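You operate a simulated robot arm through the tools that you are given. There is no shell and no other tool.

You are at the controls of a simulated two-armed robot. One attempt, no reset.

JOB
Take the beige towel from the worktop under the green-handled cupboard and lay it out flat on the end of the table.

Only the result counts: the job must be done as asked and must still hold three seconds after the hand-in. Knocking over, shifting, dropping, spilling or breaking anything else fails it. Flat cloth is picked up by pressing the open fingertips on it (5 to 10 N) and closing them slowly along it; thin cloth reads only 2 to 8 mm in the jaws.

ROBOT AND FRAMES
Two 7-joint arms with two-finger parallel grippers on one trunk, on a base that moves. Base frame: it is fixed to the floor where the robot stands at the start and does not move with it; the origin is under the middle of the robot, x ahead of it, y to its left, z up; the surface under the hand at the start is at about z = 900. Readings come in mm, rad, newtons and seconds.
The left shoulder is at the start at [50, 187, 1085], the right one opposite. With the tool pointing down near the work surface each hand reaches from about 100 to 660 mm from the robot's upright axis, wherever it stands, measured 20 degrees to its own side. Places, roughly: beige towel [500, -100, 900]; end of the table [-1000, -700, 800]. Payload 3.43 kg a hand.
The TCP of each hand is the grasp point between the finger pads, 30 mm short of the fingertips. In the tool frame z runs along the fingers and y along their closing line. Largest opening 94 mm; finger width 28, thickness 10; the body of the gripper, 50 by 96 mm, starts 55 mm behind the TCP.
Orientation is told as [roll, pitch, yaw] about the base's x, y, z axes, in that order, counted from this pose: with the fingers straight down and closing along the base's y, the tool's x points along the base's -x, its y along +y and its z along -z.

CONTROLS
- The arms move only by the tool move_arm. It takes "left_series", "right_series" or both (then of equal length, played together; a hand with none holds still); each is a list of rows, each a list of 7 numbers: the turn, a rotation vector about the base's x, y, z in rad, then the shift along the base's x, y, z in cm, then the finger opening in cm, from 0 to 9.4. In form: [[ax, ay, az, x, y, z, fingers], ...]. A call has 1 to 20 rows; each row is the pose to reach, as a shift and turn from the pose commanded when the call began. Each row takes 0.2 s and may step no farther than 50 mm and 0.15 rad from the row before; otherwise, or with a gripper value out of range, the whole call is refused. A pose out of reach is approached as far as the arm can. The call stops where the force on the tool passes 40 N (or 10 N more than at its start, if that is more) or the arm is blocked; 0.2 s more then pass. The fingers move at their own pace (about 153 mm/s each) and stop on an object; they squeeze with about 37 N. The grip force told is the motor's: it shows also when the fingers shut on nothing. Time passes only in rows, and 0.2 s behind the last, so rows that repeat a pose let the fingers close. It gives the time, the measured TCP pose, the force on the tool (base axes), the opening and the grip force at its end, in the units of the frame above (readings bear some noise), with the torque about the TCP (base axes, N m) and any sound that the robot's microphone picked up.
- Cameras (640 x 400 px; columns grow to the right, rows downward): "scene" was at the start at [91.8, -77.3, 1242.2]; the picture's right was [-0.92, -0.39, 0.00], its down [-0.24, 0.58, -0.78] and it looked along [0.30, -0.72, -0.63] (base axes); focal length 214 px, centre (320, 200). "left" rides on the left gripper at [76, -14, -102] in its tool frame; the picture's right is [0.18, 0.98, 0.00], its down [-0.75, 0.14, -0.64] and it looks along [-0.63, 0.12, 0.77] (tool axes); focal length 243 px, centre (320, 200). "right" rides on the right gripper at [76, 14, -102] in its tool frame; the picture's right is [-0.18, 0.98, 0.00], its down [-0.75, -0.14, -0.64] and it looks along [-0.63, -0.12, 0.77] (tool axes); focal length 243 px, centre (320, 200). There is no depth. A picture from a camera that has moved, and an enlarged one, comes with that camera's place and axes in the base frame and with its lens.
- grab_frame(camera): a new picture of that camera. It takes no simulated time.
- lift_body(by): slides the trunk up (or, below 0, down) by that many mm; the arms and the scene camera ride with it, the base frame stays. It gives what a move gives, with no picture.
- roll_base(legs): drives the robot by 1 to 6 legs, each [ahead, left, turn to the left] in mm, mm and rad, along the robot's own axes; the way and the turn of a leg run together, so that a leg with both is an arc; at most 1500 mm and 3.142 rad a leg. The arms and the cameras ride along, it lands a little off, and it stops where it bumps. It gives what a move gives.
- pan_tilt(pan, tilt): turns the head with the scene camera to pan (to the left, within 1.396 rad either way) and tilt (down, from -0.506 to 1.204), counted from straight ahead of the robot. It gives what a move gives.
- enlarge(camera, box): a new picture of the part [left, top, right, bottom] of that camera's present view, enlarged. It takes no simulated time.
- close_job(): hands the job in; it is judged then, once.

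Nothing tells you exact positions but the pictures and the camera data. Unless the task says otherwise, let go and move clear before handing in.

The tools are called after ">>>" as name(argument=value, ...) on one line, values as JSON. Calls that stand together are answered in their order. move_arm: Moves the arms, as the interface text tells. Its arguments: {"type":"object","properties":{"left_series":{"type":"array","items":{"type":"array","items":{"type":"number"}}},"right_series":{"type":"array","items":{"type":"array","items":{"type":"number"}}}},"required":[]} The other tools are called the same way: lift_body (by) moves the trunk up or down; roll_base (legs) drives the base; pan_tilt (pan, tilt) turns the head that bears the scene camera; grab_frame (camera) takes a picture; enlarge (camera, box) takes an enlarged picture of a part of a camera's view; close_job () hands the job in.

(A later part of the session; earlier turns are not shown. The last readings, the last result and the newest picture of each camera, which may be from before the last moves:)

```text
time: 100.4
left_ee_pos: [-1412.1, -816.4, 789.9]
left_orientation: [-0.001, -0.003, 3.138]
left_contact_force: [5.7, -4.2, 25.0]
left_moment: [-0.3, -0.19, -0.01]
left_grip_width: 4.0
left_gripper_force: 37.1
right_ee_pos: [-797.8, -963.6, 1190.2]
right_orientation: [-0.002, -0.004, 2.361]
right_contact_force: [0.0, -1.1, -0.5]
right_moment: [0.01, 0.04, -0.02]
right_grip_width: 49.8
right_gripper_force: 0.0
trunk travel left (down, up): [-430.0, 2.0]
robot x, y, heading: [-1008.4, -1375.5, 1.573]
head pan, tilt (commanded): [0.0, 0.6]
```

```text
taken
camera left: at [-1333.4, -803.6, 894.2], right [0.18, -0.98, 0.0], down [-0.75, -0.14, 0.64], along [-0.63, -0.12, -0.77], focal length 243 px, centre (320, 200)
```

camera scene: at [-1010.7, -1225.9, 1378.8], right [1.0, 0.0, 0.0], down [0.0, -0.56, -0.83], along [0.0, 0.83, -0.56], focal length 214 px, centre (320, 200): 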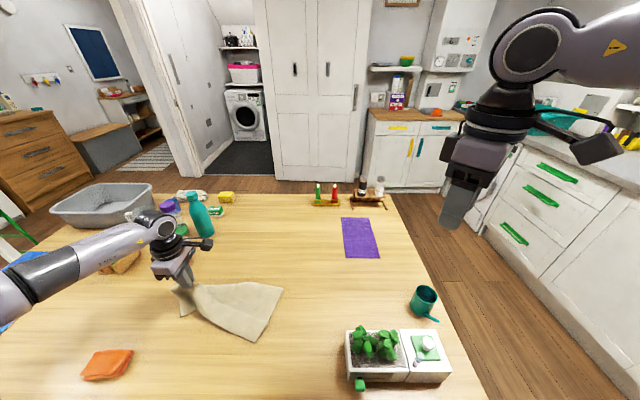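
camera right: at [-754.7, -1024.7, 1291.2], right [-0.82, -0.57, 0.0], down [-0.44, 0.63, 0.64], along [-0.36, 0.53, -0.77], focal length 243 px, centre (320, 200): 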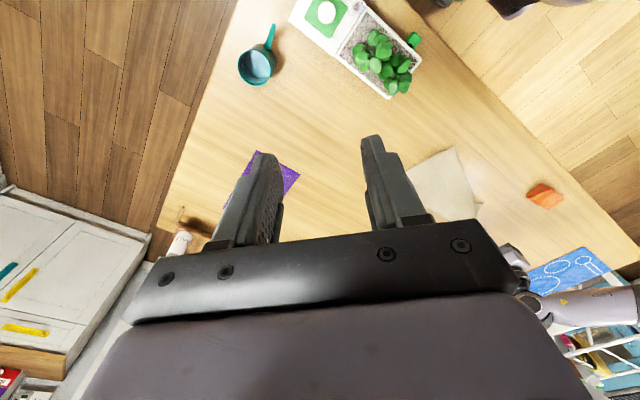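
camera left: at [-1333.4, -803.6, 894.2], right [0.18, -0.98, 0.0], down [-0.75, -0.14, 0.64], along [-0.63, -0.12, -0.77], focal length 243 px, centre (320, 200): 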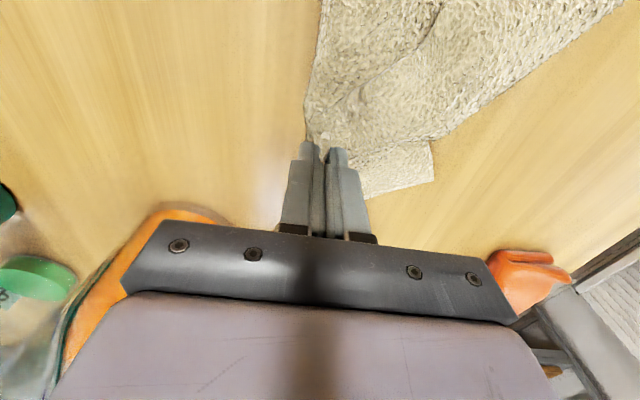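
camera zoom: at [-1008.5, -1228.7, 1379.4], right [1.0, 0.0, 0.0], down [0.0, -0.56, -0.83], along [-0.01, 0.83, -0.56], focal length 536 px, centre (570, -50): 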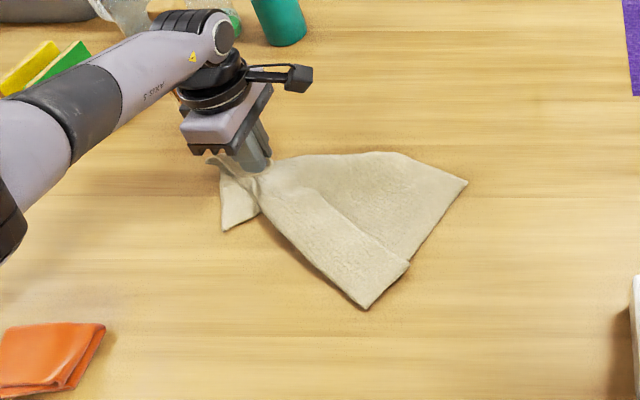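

A is down (the table surface is at about z≈757). I'll ease the pressure, open the fingers and lift the left hand clear.

>>> move_arm(left_series=[[0, 0, 0, 0, 0, 0.5, 0], [0, 0, 0, 0, 0, 0.5, 0.6], [0, 0, 0, 0, 0, 0.5, 1.4], [0, 0, 0, 0, 0, 0.5, 2.2], [0, 0, 0, 0, 0, 0.5, 3], [0, 0, 0, 0, 0, 2, 3], [0, 0, 0, 0, 0, 5, 3], [0, 0, 0, 0, 0, 9, 3], [0, 0, 0, 0, -2, 13, 3], [0, 0, 0, 0, -5, 17, 3], [0, 0, 0, 0, -8, 20, 3], [0, 0, 0, 0, -12, 22, 3]])

>>> grab_frame(camera="scene")

>>> enlarge(camera="scene", box=[120, 220, 320, 380])

>>> grab_frame(camera="left")

```text
time: 103.0
left_ee_pos: [-1411.6, -939.5, 1010.6]
left_orientation: [0.008, -0.005, 3.141]
left_contact_force: [-1.2, 0.1, 0.2]
left_moment: [0.0, -0.03, -0.02]
left_grip_width: 30.1
left_gripper_force: 0.0
right_ee_pos: [-798.5, -959.8, 1190.1]
right_orientation: [-0.004, -0.001, 2.359]
right_contact_force: [-0.4, 0.3, 0.0]
right_moment: [0.0, 0.0, -0.03]
right_grip_width: 50.1
right_gripper_force: 0.1
trunk travel left (down, up): [-430.0, 2.0]
robot x, y, heading: [-1011.5, -1377.0, 1.574]
head pan, tilt (commanded): [0.0, 0.6]
```

```text
taken
camera scene: at [-1010.9, -1226.8, 1378.9], right [1.0, 0.0, 0.0], down [0.0, -0.56, -0.83], along [0.0, 0.83, -0.56], focal length 214 px, centre (320, 200)
```

scene: 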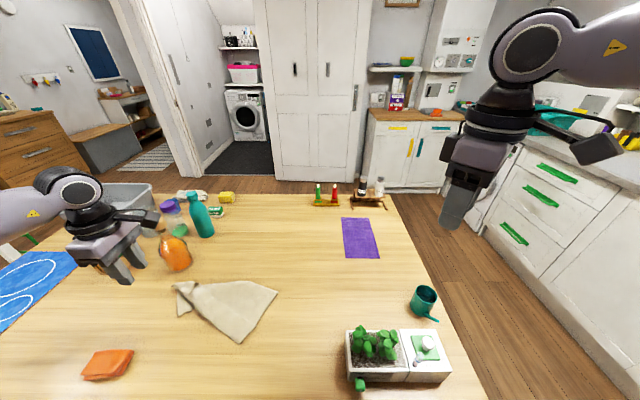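

```text
2.50 times, centred on (220, 300) of scene
camera zoom: at [-1010.9, -1226.8, 1378.9], right [1.0, 0.0, 0.0], down [0.0, -0.56, -0.83], along [0.0, 0.83, -0.56], focal length 536 px, centre (570, -50)
```

zoom: 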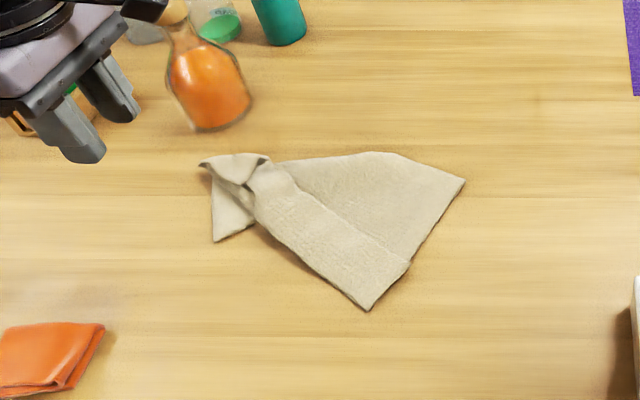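

```text
taken
camera left: at [-1333.2, -924.7, 1112.0], right [0.18, -0.98, 0.01], down [-0.75, -0.14, 0.65], along [-0.63, -0.12, -0.76], focal length 243 px, centre (320, 200)
```

left: 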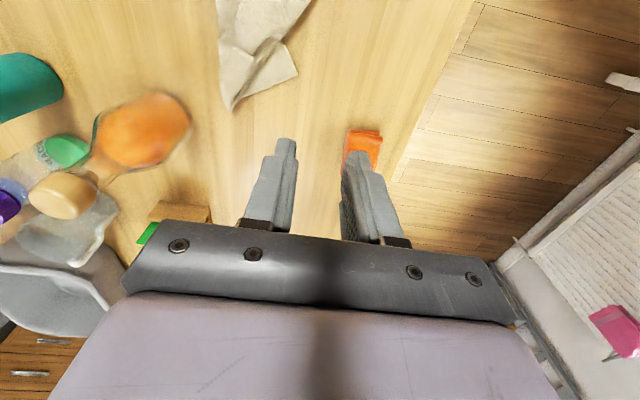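

The towel now rests on the table with corners A≈[-1480, -815], B≈[-1419, -903], C≈[-1221, -972] and D≈[-1146, -826]. I'll turn both hands back to normal yaw, retract the left, and move the base left so I can pinch B with the left hand and C with the right.

>>> move_arm(left_series=[[0, 0, -0.13, 1.75, -0.4, 1, 4], [0, 0, -0.26, 3.5, -0.8, 2, 4], [0, 0, -0.39, 5.25, -1.2, 3, 4], [0, 0, -0.52, 7, -1.6, 4, 4], [0, 0, -0.65, 8.75, -2, 5, 4], [0, 0, -0.78, 10.5, -2.5, 6, 4], [0, 0, -0.91, 12.25, -3, 7, 4], [0, 0, -1.04, 14, -3.5, 8, 4], [0, 0, -1.17, 15.75, -4, 9, 4], [0, 0, -1.3, 17.5, -4.5, 9, 4], [0, 0, -1.43, 19.3, -5, 9, 4], [0, 0, -1.565, 21, -5, 9, 4], [0, 0, -1.565, 21, -5, 9, 4]], right_series=[[0, 0, -0.07, 0, 0, 0, 5], [0, 0, -0.14, 0, 0, 0, 5], [0, 0, -0.21, 0, 0, 0, 5], [0, 0, -0.28, 0, 0, 0, 5], [0, 0, -0.35, 0, 0, 0, 5], [0, 0, -0.42, 0, 0, 0, 5], [0, 0, -0.49, 0, 0, 0, 5], [0, 0, -0.56, 0, 0, 0, 5], [0, 0, -0.63, 0, 0, 0, 4], [0, 0, -0.7, 0, 0, 0, 4], [0, 0, -0.77, 0, 0, 0, 4], [0, 0, -0.79, 0, 0, 0, 4], [0, 0, -0.79, 0, 0, 0, 4]])

>>> roll_base(legs=[[0, 390, 0]])

>>> pan_tilt(pan=0.0, tilt=0.75)

>>> grab_frame(camera="scene")

>>> grab_frame(camera="left")

>>> grab_frame(camera="right")

```text
time: 105.8
left_ee_pos: [-1202.5, -987.3, 1099.1]
left_orientation: [0.007, -0.001, 1.572]
left_contact_force: [-0.6, -0.9, -0.6]
left_moment: [-0.02, -0.02, 0.01]
left_grip_width: 39.8
left_gripper_force: 0.0
right_ee_pos: [-799.9, -959.9, 1189.0]
right_orientation: [-0.002, 0.001, 1.568]
right_contact_force: [0.9, -0.1, 0.0]
right_moment: [0.01, -0.02, 0.02]
right_grip_width: 40.0
right_gripper_force: 0.1
trunk travel left (down, up): [-430.0, 2.0]
robot x, y, heading: [-1013.0, -1378.9, 1.575]
head pan, tilt (commanded): [0.0, 0.6]
```

```text
time: 109.7
left_ee_pos: [-1589.5, -987.6, 1098.1]
left_orientation: [0.007, -0.003, 1.57]
left_contact_force: [0.3, -0.2, 0.4]
left_moment: [0.02, 0.0, -0.02]
left_grip_width: 39.9
left_gripper_force: 0.0
right_ee_pos: [-1186.2, -963.0, 1189.8]
right_orientation: [-0.001, 0.0, 1.567]
right_contact_force: [1.2, -1.1, 0.5]
right_moment: [0.03, 0.0, 0.02]
right_grip_width: 40.1
right_gripper_force: 0.2
trunk travel left (down, up): [-430.0, 2.0]
robot x, y, heading: [-1396.1, -1373.2, 1.573]
head pan, tilt (commanded): [0.0, 0.6]
```

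```text
time: 110.4
left_ee_pos: [-1589.4, -987.3, 1099.5]
left_orientation: [0.007, -0.001, 1.571]
left_contact_force: [0.1, 0.3, -0.1]
left_moment: [0.0, -0.03, -0.02]
left_grip_width: 40.0
left_gripper_force: 0.0
right_ee_pos: [-1187.6, -961.7, 1189.1]
right_orientation: [-0.001, 0.001, 1.567]
right_contact_force: [0.0, -0.7, -0.2]
right_moment: [0.01, -0.03, -0.02]
right_grip_width: 40.0
right_gripper_force: 0.1
trunk travel left (down, up): [-430.0, 2.0]
robot x, y, heading: [-1400.5, -1374.7, 1.57]
head pan, tilt (commanded): [0.0, 0.75]
```

```text
taken
camera scene: at [-1398.6, -1232.6, 1365.9], right [1.0, 0.0, 0.0], down [0.0, -0.68, -0.73], along [0.0, 0.73, -0.68], focal length 214 px, centre (320, 200)
```

scene: 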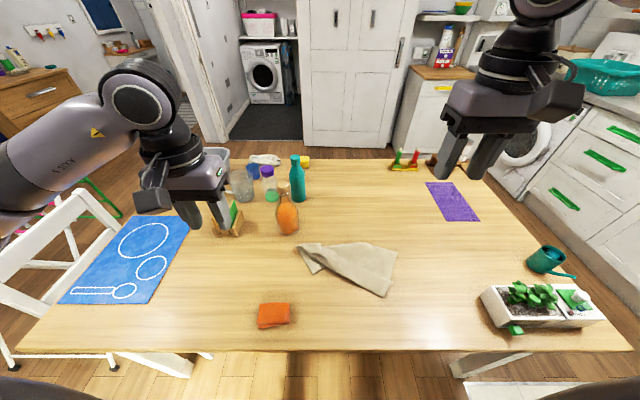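

```text
taken
camera left: at [-1573.2, -1064.5, 1200.3], right [-0.98, -0.18, 0.01], down [-0.14, 0.75, 0.64], along [-0.12, 0.63, -0.76], focal length 243 px, centre (320, 200)
```

left: 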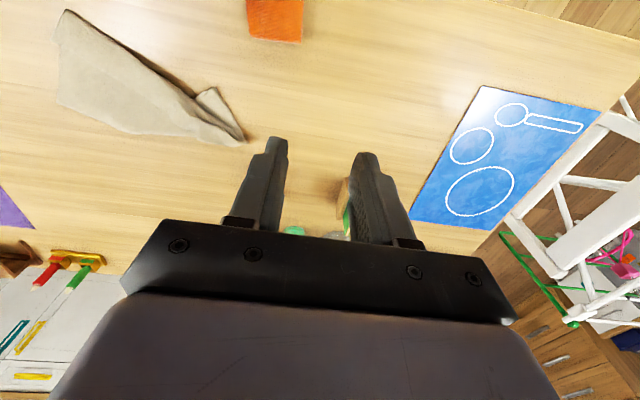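

```text
taken
camera right: at [-1200.5, -1038.9, 1291.1], right [-0.98, 0.19, 0.0], down [0.14, 0.75, 0.64], along [0.12, 0.63, -0.77], focal length 243 px, centre (320, 200)
```

right: 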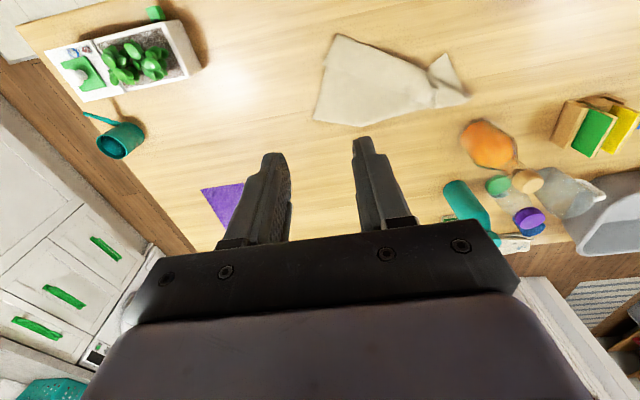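

I have a clear view of the towel now, so I'll zoom in to locate the corners precisely.

>>> enlarge(camera="scene", box=[270, 220, 430, 320])

>>> enlarge(camera="right", box=[290, 20, 490, 145])

>>> enlarge(camera="left", box=[40, 0, 260, 150])

```text
4.00 times, centred on (350, 270) of scene
camera zoom: at [-1398.6, -1232.6, 1365.9], right [1.0, 0.0, 0.0], down [0.0, -0.68, -0.73], along [0.0, 0.73, -0.68], focal length 858 px, centre (200, -80)
```

zoom: 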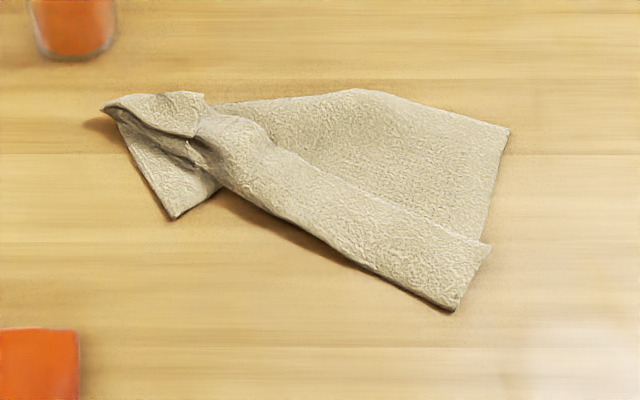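

```text
3.20 times, centred on (390, 82) of right
camera zoom: at [-1200.5, -1038.9, 1291.1], right [-0.98, 0.19, 0.0], down [0.14, 0.75, 0.64], along [0.12, 0.63, -0.77], focal length 776 px, centre (96, 576)
```

zoom: 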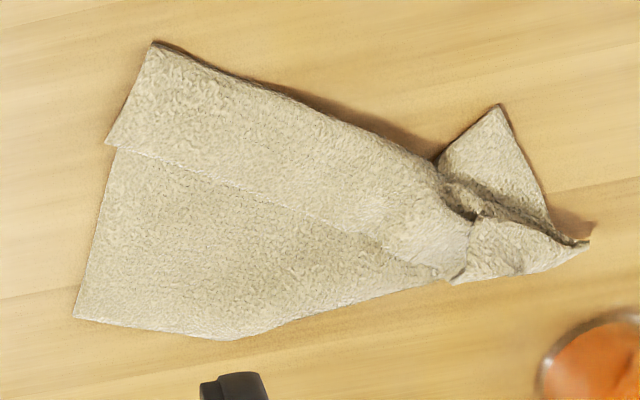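

```text
2.67 times, centred on (150, 75) of left
camera zoom: at [-1573.2, -1064.5, 1200.3], right [-0.98, -0.18, 0.01], down [-0.14, 0.75, 0.64], along [-0.12, 0.63, -0.76], focal length 647 px, centre (773, 533)
```

zoom: 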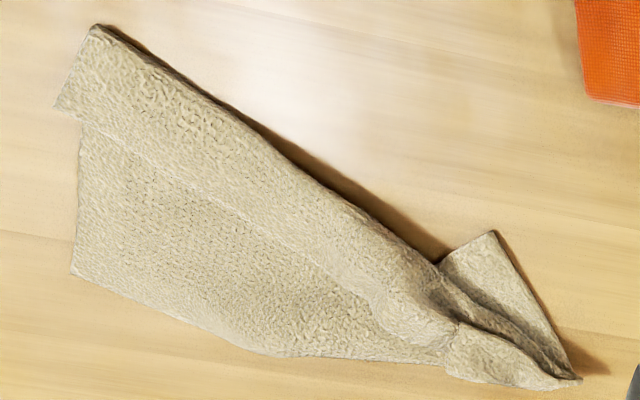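

C is at [-1220, -980] and B at [-1418, -911], both single-layer at their tips. I'll bring the right hand over C and the left hand over B, stopping about 15 mm above the cloth.

>>> move_arm(left_series=[[0, 0, 0.03, 1.78, 0.98, -2.9, 2.6], [0, 0, 0.06, 3.56, 1.96, -5.8, 2.6], [0, 0, 0.09, 5.34, 2.94, -8.7, 2.6], [0, 0, 0.12, 7.12, 3.92, -11.6, 2.6], [0, 0, 0.15, 8.9, 4.9, -14.5, 2.6], [0, 0, 0.18, 10.68, 5.88, -17.4, 2.6], [0, 0, 0.21, 12.46, 6.86, -20.3, 2.6], [0, 0, 0.24, 14.24, 7.84, -23.2, 2.6], [0, 0, 0.27, 16.02, 8.82, -26.1, 2.6], [0, 0, 0.3, 17.8, 9.8, -29, 2.6], [0, 0, 0.3, 17.8, 9.8, -29, 2.6]], right_series=[[0, 0, 0, -0.43, 0.07, -4, 3], [0, 0, 0, -0.86, 0.14, -8, 3], [0, 0, 0, -1.29, 0.21, -12, 3], [0, 0, 0, -1.72, 0.28, -16, 3], [0, 0, 0, -2.15, 0.35, -20, 3], [0, 0, 0, -2.58, 0.42, -24, 3], [0, 0, 0, -3.0, 0.49, -28, 3], [0, 0, 0, -3.44, 0.56, -32, 3], [0, 0, 0, -3.87, 0.63, -36, 3], [0, 0, 0, -4.3, 0.7, -38, 3], [0, 0, 0, -4.3, 0.7, -38, 3]])

>>> grab_frame(camera="left")

>>> grab_frame(camera="right")

>>> enlarge(camera="scene", box=[250, 180, 450, 330])

```text
time: 112.8
left_ee_pos: [-1411.5, -888.4, 807.8]
left_orientation: [0.007, -0.001, 1.872]
left_contact_force: [-1.2, -0.9, -1.3]
left_moment: [-0.01, -0.02, 0.0]
left_grip_width: 26.2
left_gripper_force: 0.0
right_ee_pos: [-1164.2, -991.2, 898.0]
right_orientation: [-0.002, -0.001, 1.567]
right_contact_force: [-0.5, 0.2, -0.6]
right_moment: [0.03, 0.02, -0.03]
right_grip_width: 30.3
right_gripper_force: 0.1
right hand out of reach, approached as far as the arm can: row 6, 7, 8, 9, 10, 11
trunk travel left (down, up): [-430.0, 2.0]
robot x, y, heading: [-1397.9, -1376.2, 1.568]
head pan, tilt (commanded): [0.0, 0.75]
```

```text
taken
camera left: at [-1372.9, -958.1, 909.6], right [-0.88, -0.47, 0.01], down [-0.35, 0.68, 0.64], along [-0.3, 0.57, -0.76], focal length 243 px, centre (320, 200)
```

left: 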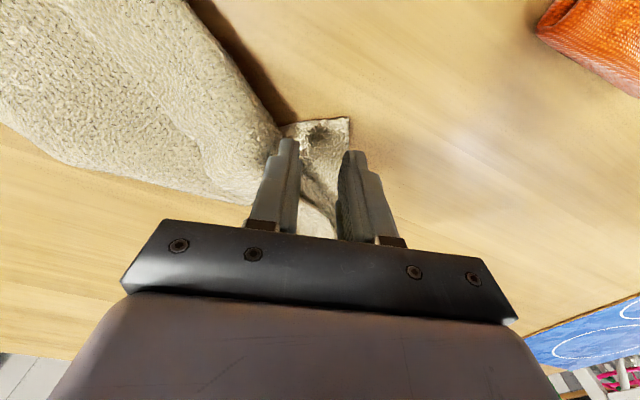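

```text
taken
camera right: at [-1179.1, -1067.8, 1000.0], right [-0.98, 0.19, 0.0], down [0.14, 0.75, 0.64], along [0.12, 0.63, -0.77], focal length 243 px, centre (320, 200)
```

right: 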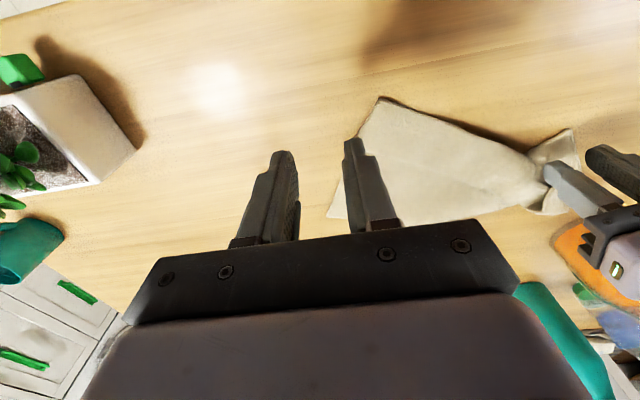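

```text
2.67 times, centred on (350, 255) of scene
camera zoom: at [-1399.0, -1232.6, 1365.9], right [1.0, 0.0, 0.0], down [0.0, -0.68, -0.73], along [0.0, 0.73, -0.68], focal length 572 px, centre (240, 53)
```

zoom: 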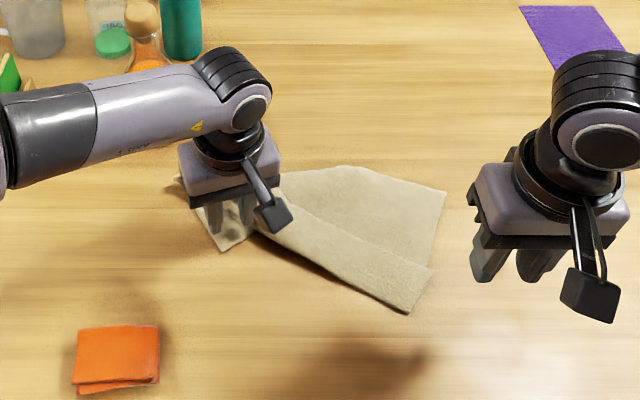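

The right arm can't go that low with the trunk raised. I'll lift both hands, lower the trunk by 275 mm so the arms work at a comfortable relative height, and then redo the approach.

>>> move_arm(left_series=[[0, 0, 0, 0, 0, 3, 2.6], [0, 0, 0, 0, 0, 7, 2.6], [0, 0, 0, 0, 0, 11, 2.6], [0, 0, 0, 0, 0, 15, 2.6], [0, 0, 0, 0, 0, 19, 2.6], [0, 0, 0, 0, 0, 23, 2.6], [0, 0, 0, 0, 0, 27, 2.6], [0, 0, 0, 0, 0, 30, 2.6]], right_series=[[0, 0, 0, 0, 0, 3, 3], [0, 0, 0, 0, 0, 6, 3], [0, 0, 0, 0, 0, 9, 3], [0, 0, 0, 0, 0, 12, 3], [0, 0, 0, 0, 0, 15, 3], [0, 0, 0, 0, 0, 18, 3], [0, 0, 0, 0, 0, 21, 3], [0, 0, 0, 0, 0, 23, 3]])

>>> lift_body(by=-270)

>>> grab_frame(camera="scene")

```text
time: 114.6
left_ee_pos: [-1412.7, -890.6, 1109.8]
left_orientation: [0.006, -0.001, 1.873]
left_contact_force: [-1.0, 0.5, 0.1]
left_moment: [0.0, 0.01, 0.0]
left_grip_width: 26.1
left_gripper_force: 0.0
right_ee_pos: [-1162.3, -989.1, 1129.3]
right_orientation: [-0.003, 0.0, 1.566]
right_contact_force: [-0.3, 0.2, 0.4]
right_moment: [-0.01, -0.02, -0.01]
right_grip_width: 29.9
right_gripper_force: 0.1
trunk travel left (down, up): [-430.0, 2.0]
robot x, y, heading: [-1400.3, -1374.7, 1.571]
head pan, tilt (commanded): [0.0, 0.75]
```

```text
time: 117.4
left_ee_pos: [-1412.1, -888.5, 838.3]
left_orientation: [0.006, -0.001, 1.871]
left_contact_force: [-0.7, -0.7, 0.1]
left_moment: [0.0, 0.0, 0.0]
left_grip_width: 26.0
left_gripper_force: 0.1
right_ee_pos: [-1162.6, -990.2, 858.4]
right_orientation: [-0.001, -0.002, 1.567]
right_contact_force: [0.1, -0.3, 0.5]
right_moment: [0.0, -0.01, 0.02]
right_grip_width: 30.1
right_gripper_force: 0.0
trunk travel left (down, up): [-160.0, 272.0]
robot x, y, heading: [-1402.1, -1376.4, 1.574]
head pan, tilt (commanded): [0.0, 0.75]
```

```text
taken
camera scene: at [-1398.7, -1232.6, 1095.9], right [1.0, 0.0, 0.0], down [0.0, -0.68, -0.73], along [0.0, 0.73, -0.68], focal length 214 px, centre (320, 200)
```

scene: 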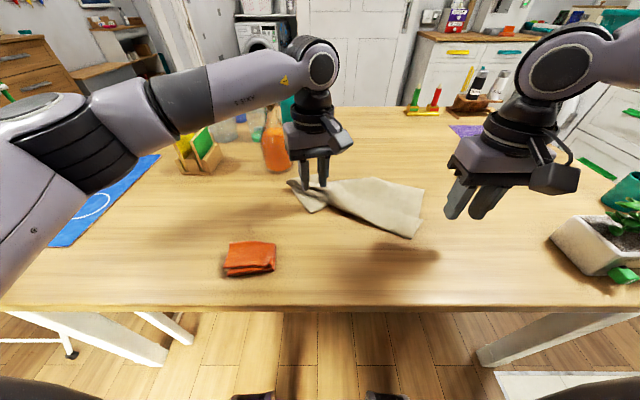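

Now both hands are at a comfortable relative height. I'll move the right hand over corner C and the left hand down over B, just above the cloth.

>>> move_arm(left_series=[[0, 0, 0, 0, 0, -1, 2.6], [0, 0, 0, 0, 0, -2, 2.6], [0, 0, 0, 0, 0, -3, 2.6], [0, 0, 0, 0, 0, -3, 2.6]], right_series=[[0, 0, 0, -2.3, 1.2, -1.8, 3], [0, 0, 0, -4.6, 2.4, -3.6, 3], [0, 0, 0, -6.8, 3.5, -5.2, 3], [0, 0, 0, -6.8, 3.5, -5.2, 3]])

>>> grab_frame(camera="left")

>>> grab_frame(camera="right")

```text
time: 118.4
left_ee_pos: [-1413.7, -888.3, 808.2]
left_orientation: [0.008, -0.001, 1.871]
left_contact_force: [-0.7, -0.1, -0.2]
left_moment: [0.0, 0.04, -0.01]
left_grip_width: 26.1
left_gripper_force: 0.0
right_ee_pos: [-1231.9, -953.3, 804.5]
right_orientation: [-0.001, 0.001, 1.566]
right_contact_force: [-0.2, 0.7, -0.2]
right_moment: [0.01, 0.0, 0.0]
right_grip_width: 30.2
right_gripper_force: 0.0
trunk travel left (down, up): [-160.0, 272.0]
robot x, y, heading: [-1397.8, -1377.7, 1.574]
head pan, tilt (commanded): [0.0, 0.75]
```

```text
taken
camera left: at [-1373.9, -958.3, 910.3], right [-0.88, -0.47, 0.01], down [-0.35, 0.68, 0.64], along [-0.31, 0.57, -0.76], focal length 243 px, centre (320, 200)
```

left: 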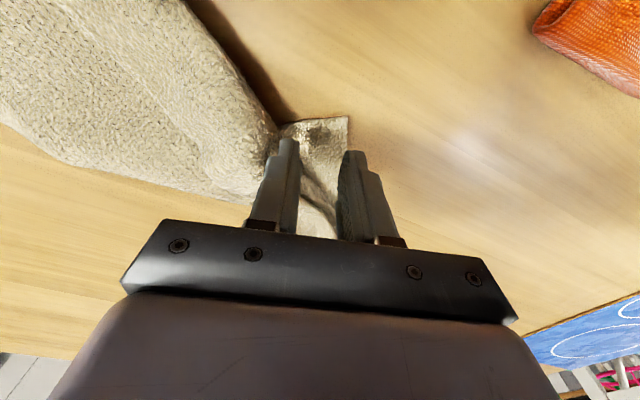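

```text
taken
camera right: at [-1246.2, -1029.9, 907.7], right [-0.98, 0.19, 0.0], down [0.14, 0.75, 0.64], along [0.12, 0.63, -0.77], focal length 243 px, centre (320, 200)
```

right: 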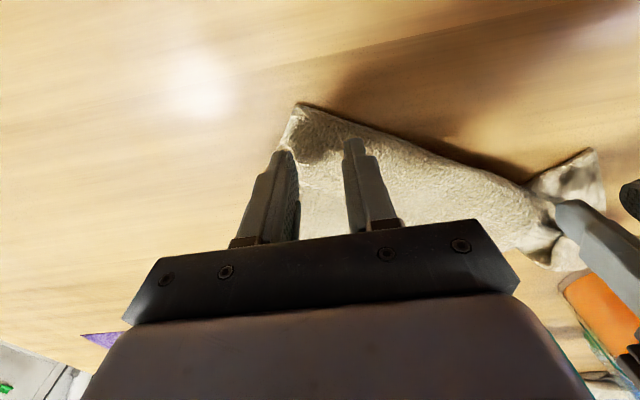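

>>> enlarge(camera="left", box=[220, 90, 400, 220])

>>> enlarge(camera="right", box=[230, 80, 430, 220])

```text
3.08 times, centred on (310, 155) of left
camera zoom: at [-1373.9, -958.3, 910.3], right [-0.88, -0.47, 0.01], down [-0.35, 0.68, 0.64], along [-0.31, 0.57, -0.76], focal length 746 px, centre (351, 338)
```

zoom: 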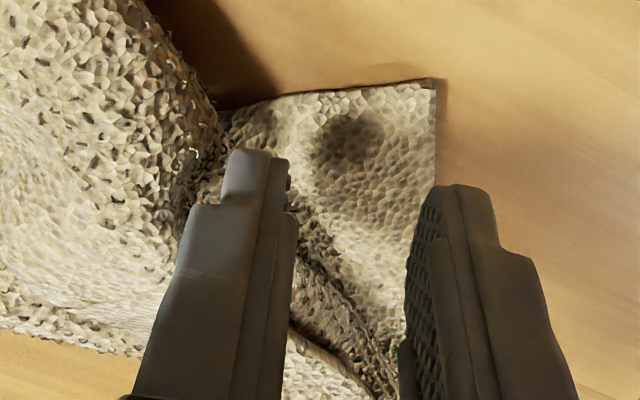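

```text
2.86 times, centred on (330, 150) of right
camera zoom: at [-1246.2, -1029.9, 907.7], right [-0.98, 0.19, 0.0], down [0.14, 0.75, 0.64], along [0.12, 0.63, -0.77], focal length 693 px, centre (291, 343)
```

zoom: 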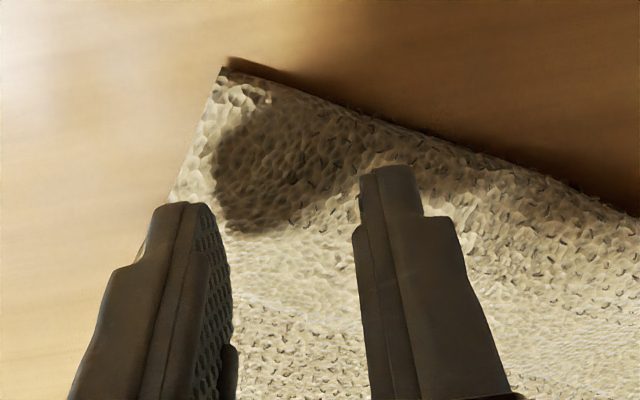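

The fingertips project onto the cloth near both corners. I'll lower to just above contact and then press in 1 mm steps.

>>> move_arm(left_series=[[0, 0, 0, 0.2, -0.5, -0.6, 2.6], [0, 0, 0, 0.2, -0.5, -1.2, 2.6], [0, 0, 0, 0.2, -0.5, -1.4, 2.6]], right_series=[[0, 0, 0, 0, 0, -0.6, 3], [0, 0, 0, 0, 0, -1, 3], [0, 0, 0, 0, 0, -1.1, 3]])

>>> move_arm(left_series=[[0, 0, 0, 0, 0, -0.15, 2.6], [0, 0, 0, 0, 0, -0.15, 2.6]], right_series=[[0, 0, 0, 0, 0, -0.15, 3], [0, 0, 0, 0, 0, -0.15, 3]])

```text
time: 119.2
left_ee_pos: [-1410.5, -894.7, 795.0]
left_orientation: [0.006, -0.002, 1.87]
left_contact_force: [0.3, 0.5, 0.5]
left_moment: [0.01, 0.0, -0.01]
left_grip_width: 26.0
left_gripper_force: 0.1
right_ee_pos: [-1231.4, -954.7, 795.8]
right_orientation: [-0.003, 0.001, 1.567]
right_contact_force: [0.2, -0.7, 0.4]
right_moment: [0.0, 0.04, 0.0]
right_grip_width: 30.1
right_gripper_force: 0.0
trunk travel left (down, up): [-160.0, 272.0]
robot x, y, heading: [-1398.5, -1374.0, 1.574]
head pan, tilt (commanded): [0.0, 0.75]
```

```text
time: 119.8
left_ee_pos: [-1409.8, -894.5, 792.7]
left_orientation: [0.006, -0.002, 1.87]
left_contact_force: [-0.1, -0.5, 0.6]
left_moment: [0.03, 0.01, 0.0]
left_grip_width: 26.0
left_gripper_force: 0.1
right_ee_pos: [-1231.2, -954.9, 793.7]
right_orientation: [-0.003, 0.0, 1.567]
right_contact_force: [-0.2, -0.8, 0.1]
right_moment: [0.01, 0.0, -0.04]
right_grip_width: 29.7
right_gripper_force: 0.1
trunk travel left (down, up): [-160.0, 272.0]
robot x, y, heading: [-1399.7, -1374.2, 1.569]
head pan, tilt (commanded): [0.0, 0.75]
```

>>> move_arm(left_series=[[0, 0, 0, 0, 0, -0.1, 2.6], [0, 0, 0, 0, 0, -0.2, 2.6], [0, 0, 0, 0, 0, -0.2, 2.6]], right_series=[[0, 0, 0, 0, 0, -0.1, 3], [0, 0, 0, 0, 0, -0.25, 3], [0, 0, 0, 0, 0, -0.25, 3]])

```text
time: 120.6
left_ee_pos: [-1410.9, -894.1, 791.2]
left_orientation: [0.007, -0.002, 1.871]
left_contact_force: [-0.2, -0.5, 0.5]
left_moment: [0.02, -0.05, -0.01]
left_grip_width: 25.9
left_gripper_force: 0.1
right_ee_pos: [-1230.6, -955.0, 792.2]
right_orientation: [-0.002, -0.002, 1.568]
right_contact_force: [-0.3, 0.4, -0.8]
right_moment: [0.0, 0.02, -0.02]
right_grip_width: 30.0
right_gripper_force: 0.0
trunk travel left (down, up): [-160.0, 272.0]
robot x, y, heading: [-1397.5, -1373.9, 1.574]
head pan, tilt (commanded): [0.0, 0.75]
```

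>>> move_arm(left_series=[[0, 0, 0, 0, 0, -0.1, 2.6], [0, 0, 0, 0, 0, -0.2, 2.6], [0, 0, 0, 0, 0, -0.2, 2.6]], right_series=[[0, 0, 0, 0, 0, -0.1, 3], [0, 0, 0, 0, 0, -0.25, 3], [0, 0, 0, 0, 0, -0.25, 3]])

>>> move_arm(left_series=[[0, 0, 0, 0, 0, -0.1, 2.6], [0, 0, 0, 0, 0, -0.15, 2.6], [0, 0, 0, 0, 0, -0.15, 2.6]], right_series=[[0, 0, 0, 0, 0, -0.1, 3], [0, 0, 0, 0, 0, -0.15, 3], [0, 0, 0, 0, 0, -0.15, 3]])

```text
time: 121.4
left_ee_pos: [-1410.0, -892.6, 790.4]
left_orientation: [0.005, -0.002, 1.871]
left_contact_force: [0.5, 0.3, 1.0]
left_moment: [0.06, 0.01, 0.04]
left_grip_width: 26.1
left_gripper_force: 0.1
right_ee_pos: [-1231.8, -954.8, 788.6]
right_orientation: [-0.002, 0.002, 1.568]
right_contact_force: [-0.3, -0.6, 2.3]
right_moment: [0.0, 0.0, -0.02]
right_grip_width: 29.6
right_gripper_force: 0.0
trunk travel left (down, up): [-160.0, 272.0]
robot x, y, heading: [-1397.1, -1379.0, 1.574]
head pan, tilt (commanded): [0.0, 0.75]
```

```text
time: 122.2
left_ee_pos: [-1411.0, -892.7, 788.6]
left_orientation: [0.006, -0.002, 1.871]
left_contact_force: [0.5, 0.0, 1.6]
left_moment: [0.07, -0.07, -0.01]
left_grip_width: 26.4
left_gripper_force: 0.1
right_ee_pos: [-1231.4, -953.5, 787.1]
right_orientation: [-0.003, -0.002, 1.568]
right_contact_force: [0.3, -0.5, 2.8]
right_moment: [0.0, 0.01, 0.01]
right_grip_width: 29.8
right_gripper_force: 0.0
trunk travel left (down, up): [-160.0, 272.0]
robot x, y, heading: [-1395.6, -1378.9, 1.578]
head pan, tilt (commanded): [0.0, 0.75]
```

>>> move_arm(left_series=[[0, 0, 0, 0, 0, -0.1, 2.6], [0, 0, 0, 0, 0, -0.18, 2.6], [0, 0, 0, 0, 0, -0.18, 2.6]], right_series=[[0, 0, 0, 0, 0, -0.1, 3], [0, 0, 0, 0, 0, -0.12, 3], [0, 0, 0, 0, 0, -0.12, 3]])

```text
time: 123.0
left_ee_pos: [-1410.3, -893.3, 786.9]
left_orientation: [0.004, -0.002, 1.871]
left_contact_force: [-0.6, 1.0, 6.4]
left_moment: [0.14, -0.11, 0.03]
left_grip_width: 25.9
left_gripper_force: 0.1
right_ee_pos: [-1231.7, -955.4, 786.8]
right_orientation: [-0.002, -0.001, 1.567]
right_contact_force: [0.6, -0.5, 5.6]
right_moment: [0.07, 0.01, -0.02]
right_grip_width: 29.9
right_gripper_force: 0.0
trunk travel left (down, up): [-160.0, 272.0]
robot x, y, heading: [-1398.5, -1374.1, 1.573]
head pan, tilt (commanded): [0.0, 0.75]
```

Both are pressing at about 6 N. I'll close slowly, keeping the inner fingers roughly fixed.

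>>> move_arm(left_series=[[0, 0, 0, 0.09, 0.03, 0, 2.41], [0, 0, 0, 0.18, 0.06, 0, 2.23], [0, 0, 0, 0.27, 0.08, 0, 2.04], [0, 0, 0, 0.36, 0.11, 0, 1.86], [0, 0, 0, 0.44, 0.14, 0, 1.67], [0, 0, 0, 0.53, 0.16, 0, 1.48], [0, 0, 0, 0.62, 0.19, 0, 1.3], [0, 0, 0, 0.71, 0.22, 0, 1.11], [0, 0, 0, 0.8, 0.25, 0, 0.93], [0, 0, 0, 0.89, 0.27, 0, 0.74], [0, 0, 0, 0.98, 0.3, 0, 0.55], [0, 0, 0, 1.07, 0.33, 0, 0.37], [0, 0, 0, 1.15, 0.36, 0, 0.18], [0, 0, 0, 1.2, 0.38, 0, 0], [0, 0, 0, 1.2, 0.38, 0, 0], [0, 0, 0, 1.2, 0.38, 0, 0]], right_series=[[0, 0, 0, -0.11, 0, -0.03, 2.79], [0, 0, 0, -0.21, 0, -0.05, 2.57], [0, 0, 0, -0.32, 0, -0.05, 2.36], [0, 0, 0, -0.43, 0, -0.05, 2.14], [0, 0, 0, -0.54, 0, -0.05, 1.93], [0, 0, 0, -0.64, 0, -0.05, 1.71], [0, 0, 0, -0.75, 0, -0.05, 1.5], [0, 0, 0, -0.86, 0, -0.05, 1.29], [0, 0, 0, -0.96, 0, -0.05, 1.07], [0, 0, 0, -1.07, 0, -0.05, 0.86], [0, 0, 0, -1.18, 0, -0.05, 0.64], [0, 0, 0, -1.28, 0, -0.05, 0.43], [0, 0, 0, -1.39, 0, -0.05, 0.21], [0, 0, 0, -1.45, 0, -0.05, 0], [0, 0, 0, -1.45, 0, -0.05, 0], [0, 0, 0, -1.45, 0, -0.05, 0]])

>>> grab_frame(camera="left")

>>> grab_frame(camera="right")

```text
time: 126.4
left_ee_pos: [-1397.3, -890.3, 786.6]
left_orientation: [0.007, -0.003, 1.873]
left_contact_force: [-1.9, -0.7, 5.8]
left_moment: [0.05, 0.04, 0.0]
left_grip_width: 0.0
left_gripper_force: 33.2
right_ee_pos: [-1245.8, -955.7, 785.7]
right_orientation: [-0.002, -0.002, 1.567]
right_contact_force: [3.4, -0.8, 10.3]
right_moment: [-0.02, -0.1, -0.02]
right_grip_width: 0.0
right_gripper_force: 33.3
trunk travel left (down, up): [-160.0, 272.0]
robot x, y, heading: [-1400.0, -1378.7, 1.569]
head pan, tilt (commanded): [0.0, 0.75]
```

```text
taken
camera left: at [-1360.1, -960.2, 888.4], right [-0.88, -0.47, 0.01], down [-0.35, 0.68, 0.65], along [-0.31, 0.57, -0.76], focal length 243 px, centre (320, 200)
```

left: 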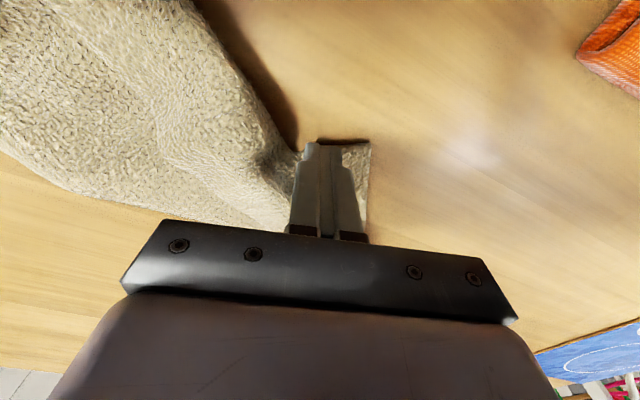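

```text
taken
camera right: at [-1260.1, -1031.4, 888.2], right [-0.98, 0.19, 0.0], down [0.14, 0.75, 0.64], along [0.12, 0.63, -0.77], focal length 243 px, centre (320, 200)
```

right: 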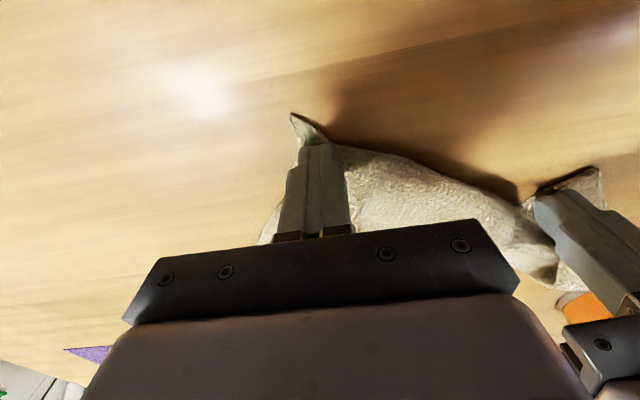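

Both jaws closed on nothing this time because the pressure and opening were too small. I'll lift the hands, reopen and look again.

>>> move_arm(left_series=[[0, 0, 0, 0, 0, 1.5, 0], [0, 0, 0, 0, 0, 4, 2], [0, 0, 0, -2, -3, 7, 4], [0, 0, 0, -6, -3, 8, 4]], right_series=[[0, 0, 0, 0, 0, 1.5, 0], [0, 0, 0, 0, 0, 4, 2], [0, 0, 0, 2, -1, 7, 4], [0, 0, 0, 6, -1, 8, 4]])

>>> enlarge(camera="scene", box=[260, 150, 440, 260])

>>> grab_frame(camera="right")

>>> grab_frame(camera="left")

```text
time: 127.4
left_ee_pos: [-1457.8, -921.5, 866.0]
left_orientation: [0.007, -0.001, 1.872]
left_contact_force: [-0.5, 1.4, 0.2]
left_moment: [0.01, -0.02, 0.02]
left_grip_width: 40.2
left_gripper_force: 0.0
right_ee_pos: [-1185.5, -964.1, 867.1]
right_orientation: [-0.002, 0.0, 1.567]
right_contact_force: [-0.2, -0.1, -0.5]
right_moment: [0.02, -0.02, -0.02]
right_grip_width: 40.0
right_gripper_force: 0.1
trunk travel left (down, up): [-160.0, 272.0]
robot x, y, heading: [-1400.0, -1377.1, 1.571]
head pan, tilt (commanded): [0.0, 0.75]
```

```text
3.56 times, centred on (350, 205) of scene
camera zoom: at [-1398.7, -1232.8, 1095.9], right [1.0, 0.0, 0.0], down [0.0, -0.68, -0.73], along [0.0, 0.73, -0.68], focal length 763 px, centre (213, 182)
```

zoom: 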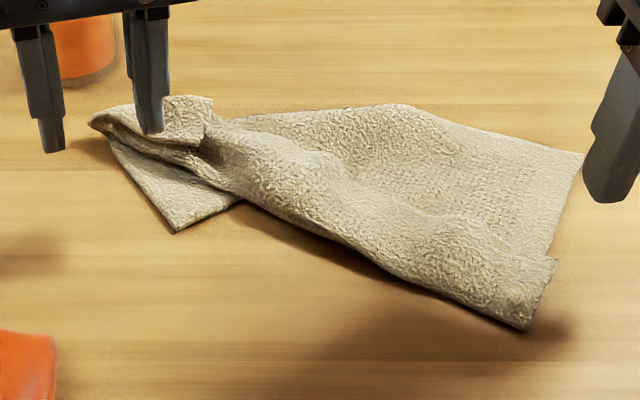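

```text
taken
camera right: at [-1199.6, -1041.1, 967.6], right [-0.98, 0.19, 0.0], down [0.14, 0.75, 0.64], along [0.12, 0.63, -0.77], focal length 243 px, centre (320, 200)
```

right: 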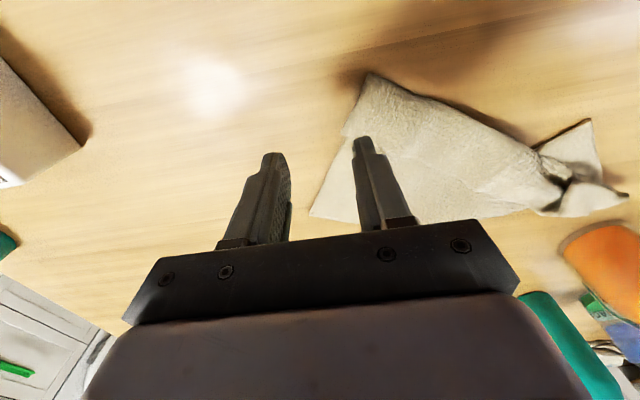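

```text
taken
camera left: at [-1419.8, -990.5, 967.9], right [-0.88, -0.47, 0.01], down [-0.35, 0.68, 0.64], along [-0.31, 0.57, -0.76], focal length 243 px, centre (320, 200)
```

left: 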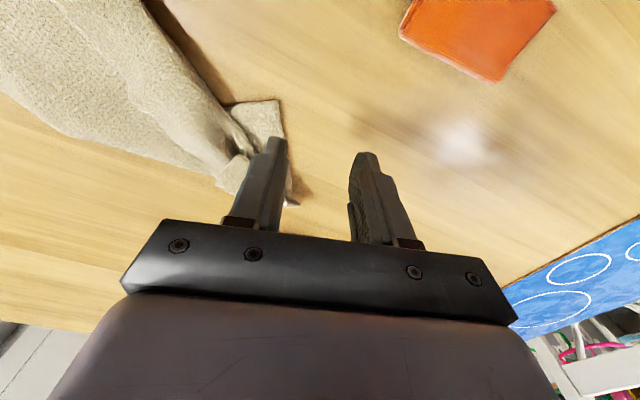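

The cloth is unchanged apart from a bump near C. A better choice is to re-grip the raised bunch at A with the left hand and pinch the flat corner D with the right. That gives me the long edge A–D again.

>>> move_arm(left_series=[[0, 0, 0.13, 0.4, 1, 3.4, 5], [0, 0, 0.26, 0.8, 2, 3.4, 5], [0, 0, 0.39, 1.2, 3, 3.4, 5], [0, 0, 0.52, 1.6, 4, 3.4, 5], [0, 0, 0.65, 2, 5, 3.4, 5], [0, 0, 0.78, 2.4, 6, 3.4, 5], [0, 0, 0.91, 2.8, 7, 3.4, 5], [0, 0, 1.04, 3.2, 8, 3.4, 5], [0, 0, 1.17, 3.6, 9.2, 3.4, 5], [0, 0, 1.27, 3.8, 10.3, 3.4, 5], [0, 0, 1.27, 3.8, 10.3, 3.4, 5]], right_series=[[0, 0, -0.04, 0.1, 1.2, 0, 4], [0, 0, -0.08, 0.2, 2.4, 0, 4], [0, 0, -0.12, 0.3, 3.6, 0, 4], [0, 0, -0.16, 0.4, 4.8, 0, 4], [0, 0, -0.2, 0.5, 6, -1, 4], [0, 0, -0.24, 0.6, 7.2, -2, 4], [0, 0, -0.28, 0.6, 8.5, -3, 4], [0, 0, -0.32, 0.6, 9.8, -4, 4], [0, 0, -0.37, 0.6, 11.1, -5, 4], [0, 0, -0.42, 0.6, 12.4, -5.2, 4], [0, 0, -0.42, 0.6, 12.4, -5.2, 4]])

>>> grab_frame(camera="left")

>>> grab_frame(camera="right")

>>> enlarge(camera="scene", box=[250, 130, 450, 260])

```text
time: 129.8
left_ee_pos: [-1419.8, -817.3, 898.5]
left_orientation: [0.005, -0.002, -3.14]
left_contact_force: [-0.7, -1.5, 0.4]
left_moment: [0.02, -0.01, 0.01]
left_grip_width: 49.9
left_gripper_force: 0.1
right_ee_pos: [-1168.6, -853.3, 815.2]
right_orientation: [-0.003, 0.0, 1.146]
right_contact_force: [-0.2, 0.5, 0.9]
right_moment: [-0.01, 0.0, -0.02]
right_grip_width: 40.0
right_gripper_force: 0.1
right hand out of reach, approached as far as the arm can: row 9, 10, 11
trunk travel left (down, up): [-160.0, 272.0]
robot x, y, heading: [-1397.6, -1374.8, 1.57]
head pan, tilt (commanded): [0.0, 0.75]
```

```text
taken
camera left: at [-1342.1, -802.9, 1002.1], right [0.19, -0.98, 0.01], down [-0.75, -0.14, 0.64], along [-0.63, -0.12, -0.76], focal length 243 px, centre (320, 200)
```

left: 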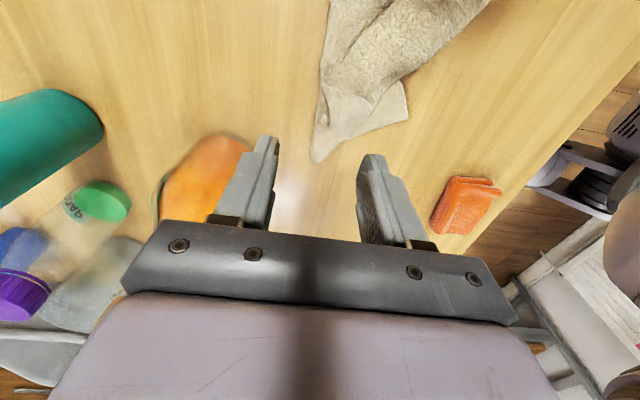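

```text
taken
camera right: at [-1213.8, -917.9, 917.4], right [-0.82, 0.57, 0.0], down [0.44, 0.63, 0.64], along [0.37, 0.53, -0.77], focal length 243 px, centre (320, 200)
```

right: 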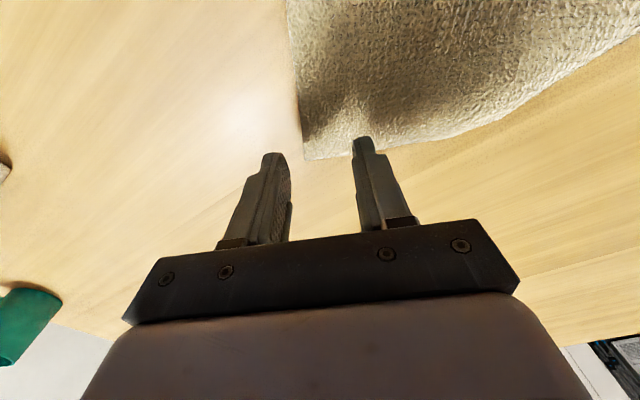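

```text
3.08 times, centred on (350, 195) of scene
camera zoom: at [-1398.6, -1232.6, 1095.9], right [1.0, 0.0, 0.0], down [0.0, -0.68, -0.73], along [0.0, 0.73, -0.68], focal length 660 px, centre (228, 215)
```

zoom: 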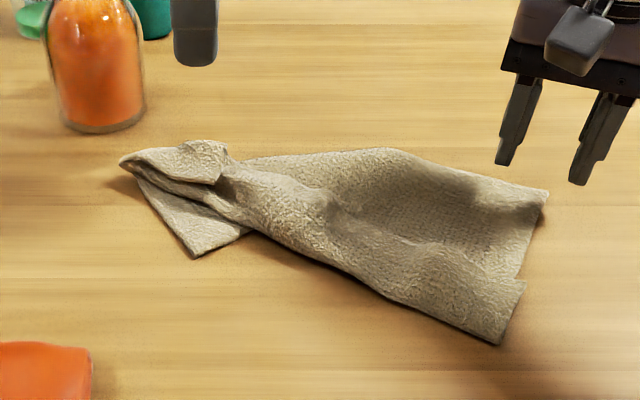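

The right hand sits at its reach limit just short of where I want it over D≈[-1149, -843]. I'll creep the base 30 mm forward so the hand works within its range.

>>> roll_base(legs=[[30, 0, 0]])

>>> move_arm(left_series=[[0, 0, 0, 0, -1, 0, 5], [0, 0, 0, 0, -2, 0, 5], [0, 0, 0, 0, -3, -1, 5], [0, 0, 0, 0, -3, -1, 5]], right_series=[[0, 0, 0, -0.5, -1, 0, 4], [0, 0, 0, -1, -2, 0, 4], [0, 0, 0, -1.6, -2.7, 0, 4], [0, 0, 0, -1.6, -2.7, 0, 4]])

>>> grab_frame(camera="right")

>>> grab_frame(camera="left")

```text
time: 130.6
left_ee_pos: [-1420.3, -787.0, 900.3]
left_orientation: [0.007, -0.001, -3.142]
left_contact_force: [0.0, -0.5, 1.2]
left_moment: [0.04, -0.01, 0.01]
left_grip_width: 50.1
left_gripper_force: 0.0
right_ee_pos: [-1170.3, -825.3, 816.4]
right_orientation: [-0.002, 0.001, 1.147]
right_contact_force: [0.4, 0.4, -0.1]
right_moment: [0.01, 0.0, 0.03]
right_grip_width: 39.8
right_gripper_force: 0.0
trunk travel left (down, up): [-160.0, 272.0]
robot x, y, heading: [-1399.5, -1345.7, 1.578]
head pan, tilt (commanded): [0.0, 0.75]
```

```text
time: 131.6
left_ee_pos: [-1420.1, -817.3, 891.1]
left_orientation: [0.009, -0.003, -3.142]
left_contact_force: [0.5, 0.3, 1.0]
left_moment: [-0.01, 0.0, 0.01]
left_grip_width: 50.0
left_gripper_force: 0.1
right_ee_pos: [-1186.7, -851.7, 816.3]
right_orientation: [-0.002, 0.001, 1.146]
right_contact_force: [-0.3, 0.3, 0.0]
right_moment: [-0.02, -0.01, 0.02]
right_grip_width: 40.1
right_gripper_force: 0.1
trunk travel left (down, up): [-160.0, 272.0]
robot x, y, heading: [-1398.9, -1348.7, 1.575]
head pan, tilt (commanded): [0.0, 0.75]
```

```text
taken
camera right: at [-1230.1, -915.0, 917.3], right [-0.82, 0.57, 0.0], down [0.44, 0.63, 0.64], along [0.37, 0.53, -0.77], focal length 243 px, centre (320, 200)
```

right: 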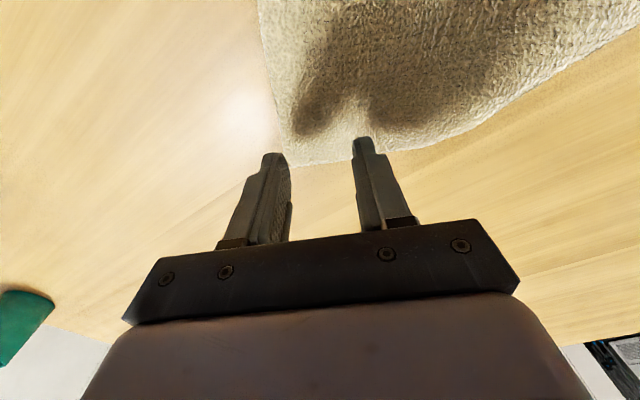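

```text
taken
camera left: at [-1342.5, -803.2, 992.2], right [0.18, -0.98, 0.01], down [-0.75, -0.14, 0.64], along [-0.63, -0.12, -0.76], focal length 243 px, centre (320, 200)
```

left: 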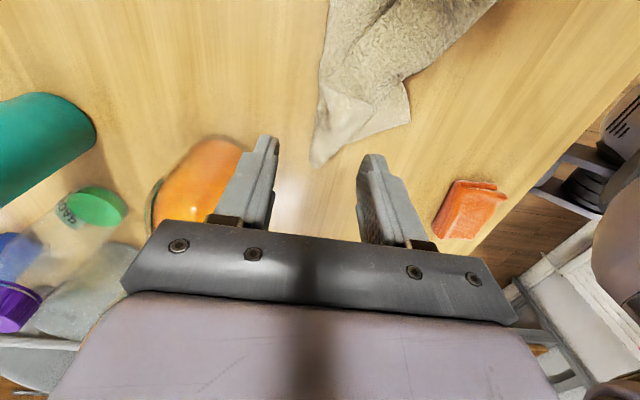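

The right fingers project onto the cloth just inside D, and the raised bunch at A runs from [-1477, -827] to [-1393, -843]. I'll lower the left hand to straddle that bunch and the right hand to just above contact.

>>> move_arm(left_series=[[0, 0, 0, -0.6, -0.6, -2, 5], [0, 0, 0, -1.2, -1.2, -4, 5], [0, 0, 0, -1.8, -1.7, -6, 5], [0, 0, 0, -1.8, -1.7, -8, 5], [0, 0, 0, -1.8, -1.7, -9, 5], [0, 0, 0, -1.8, -1.7, -9.7, 5], [0, 0, 0, -1.8, -1.7, -9.7, 5]], right_series=[[0, 0, 0, 0, 0, -0.6, 4], [0, 0, 0, 0, 0, -1.2, 4], [0, 0, 0, 0, 0, -1.8, 4], [0, 0, 0, 0, 0, -2.2, 4], [0, 0, 0, 0, 0, -2.5, 4], [0, 0, 0, 0, 0, -2.7, 4], [0, 0, 0, 0, 0, -2.8, 4]])

>>> grab_frame(camera="left")

>>> grab_frame(camera="right")

```text
time: 133.2
left_ee_pos: [-1437.8, -835.3, 794.0]
left_orientation: [0.008, -0.001, -3.141]
left_contact_force: [0.3, -0.4, 0.7]
left_moment: [-0.02, -0.01, 0.0]
left_grip_width: 50.0
left_gripper_force: 0.6
right_ee_pos: [-1185.5, -851.5, 787.5]
right_orientation: [-0.002, 0.001, 1.146]
right_contact_force: [0.0, -0.5, -0.3]
right_moment: [0.05, 0.02, 0.02]
right_grip_width: 40.0
right_gripper_force: 0.0
trunk travel left (down, up): [-160.0, 272.0]
robot x, y, heading: [-1397.8, -1343.8, 1.573]
head pan, tilt (commanded): [0.0, 0.75]
```

```text
taken
camera left: at [-1359.6, -820.6, 895.1], right [0.18, -0.98, 0.01], down [-0.75, -0.14, 0.64], along [-0.63, -0.12, -0.76], focal length 243 px, centre (320, 200)
```

left: 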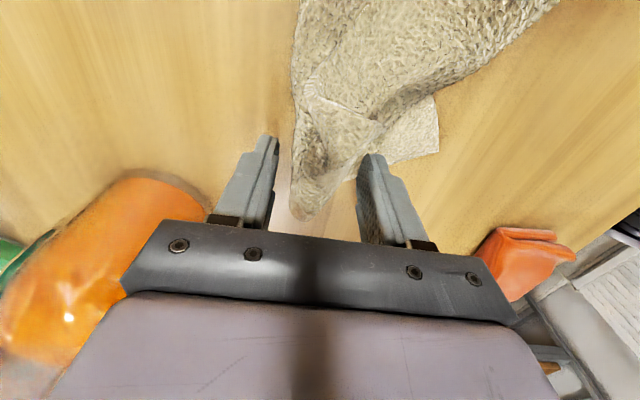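

```text
taken
camera right: at [-1229.8, -915.0, 889.1], right [-0.82, 0.57, 0.0], down [0.44, 0.63, 0.64], along [0.37, 0.53, -0.77], focal length 243 px, centre (320, 200)
```

right: 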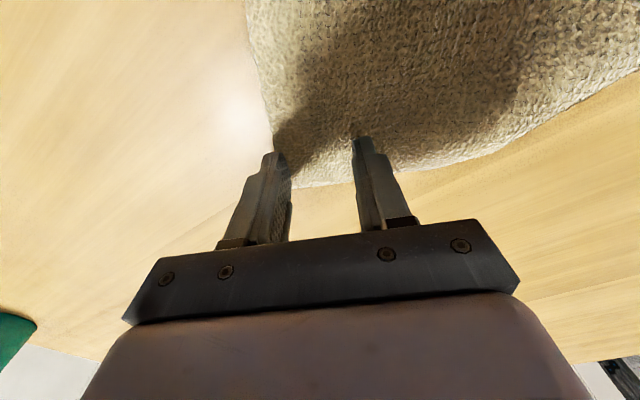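

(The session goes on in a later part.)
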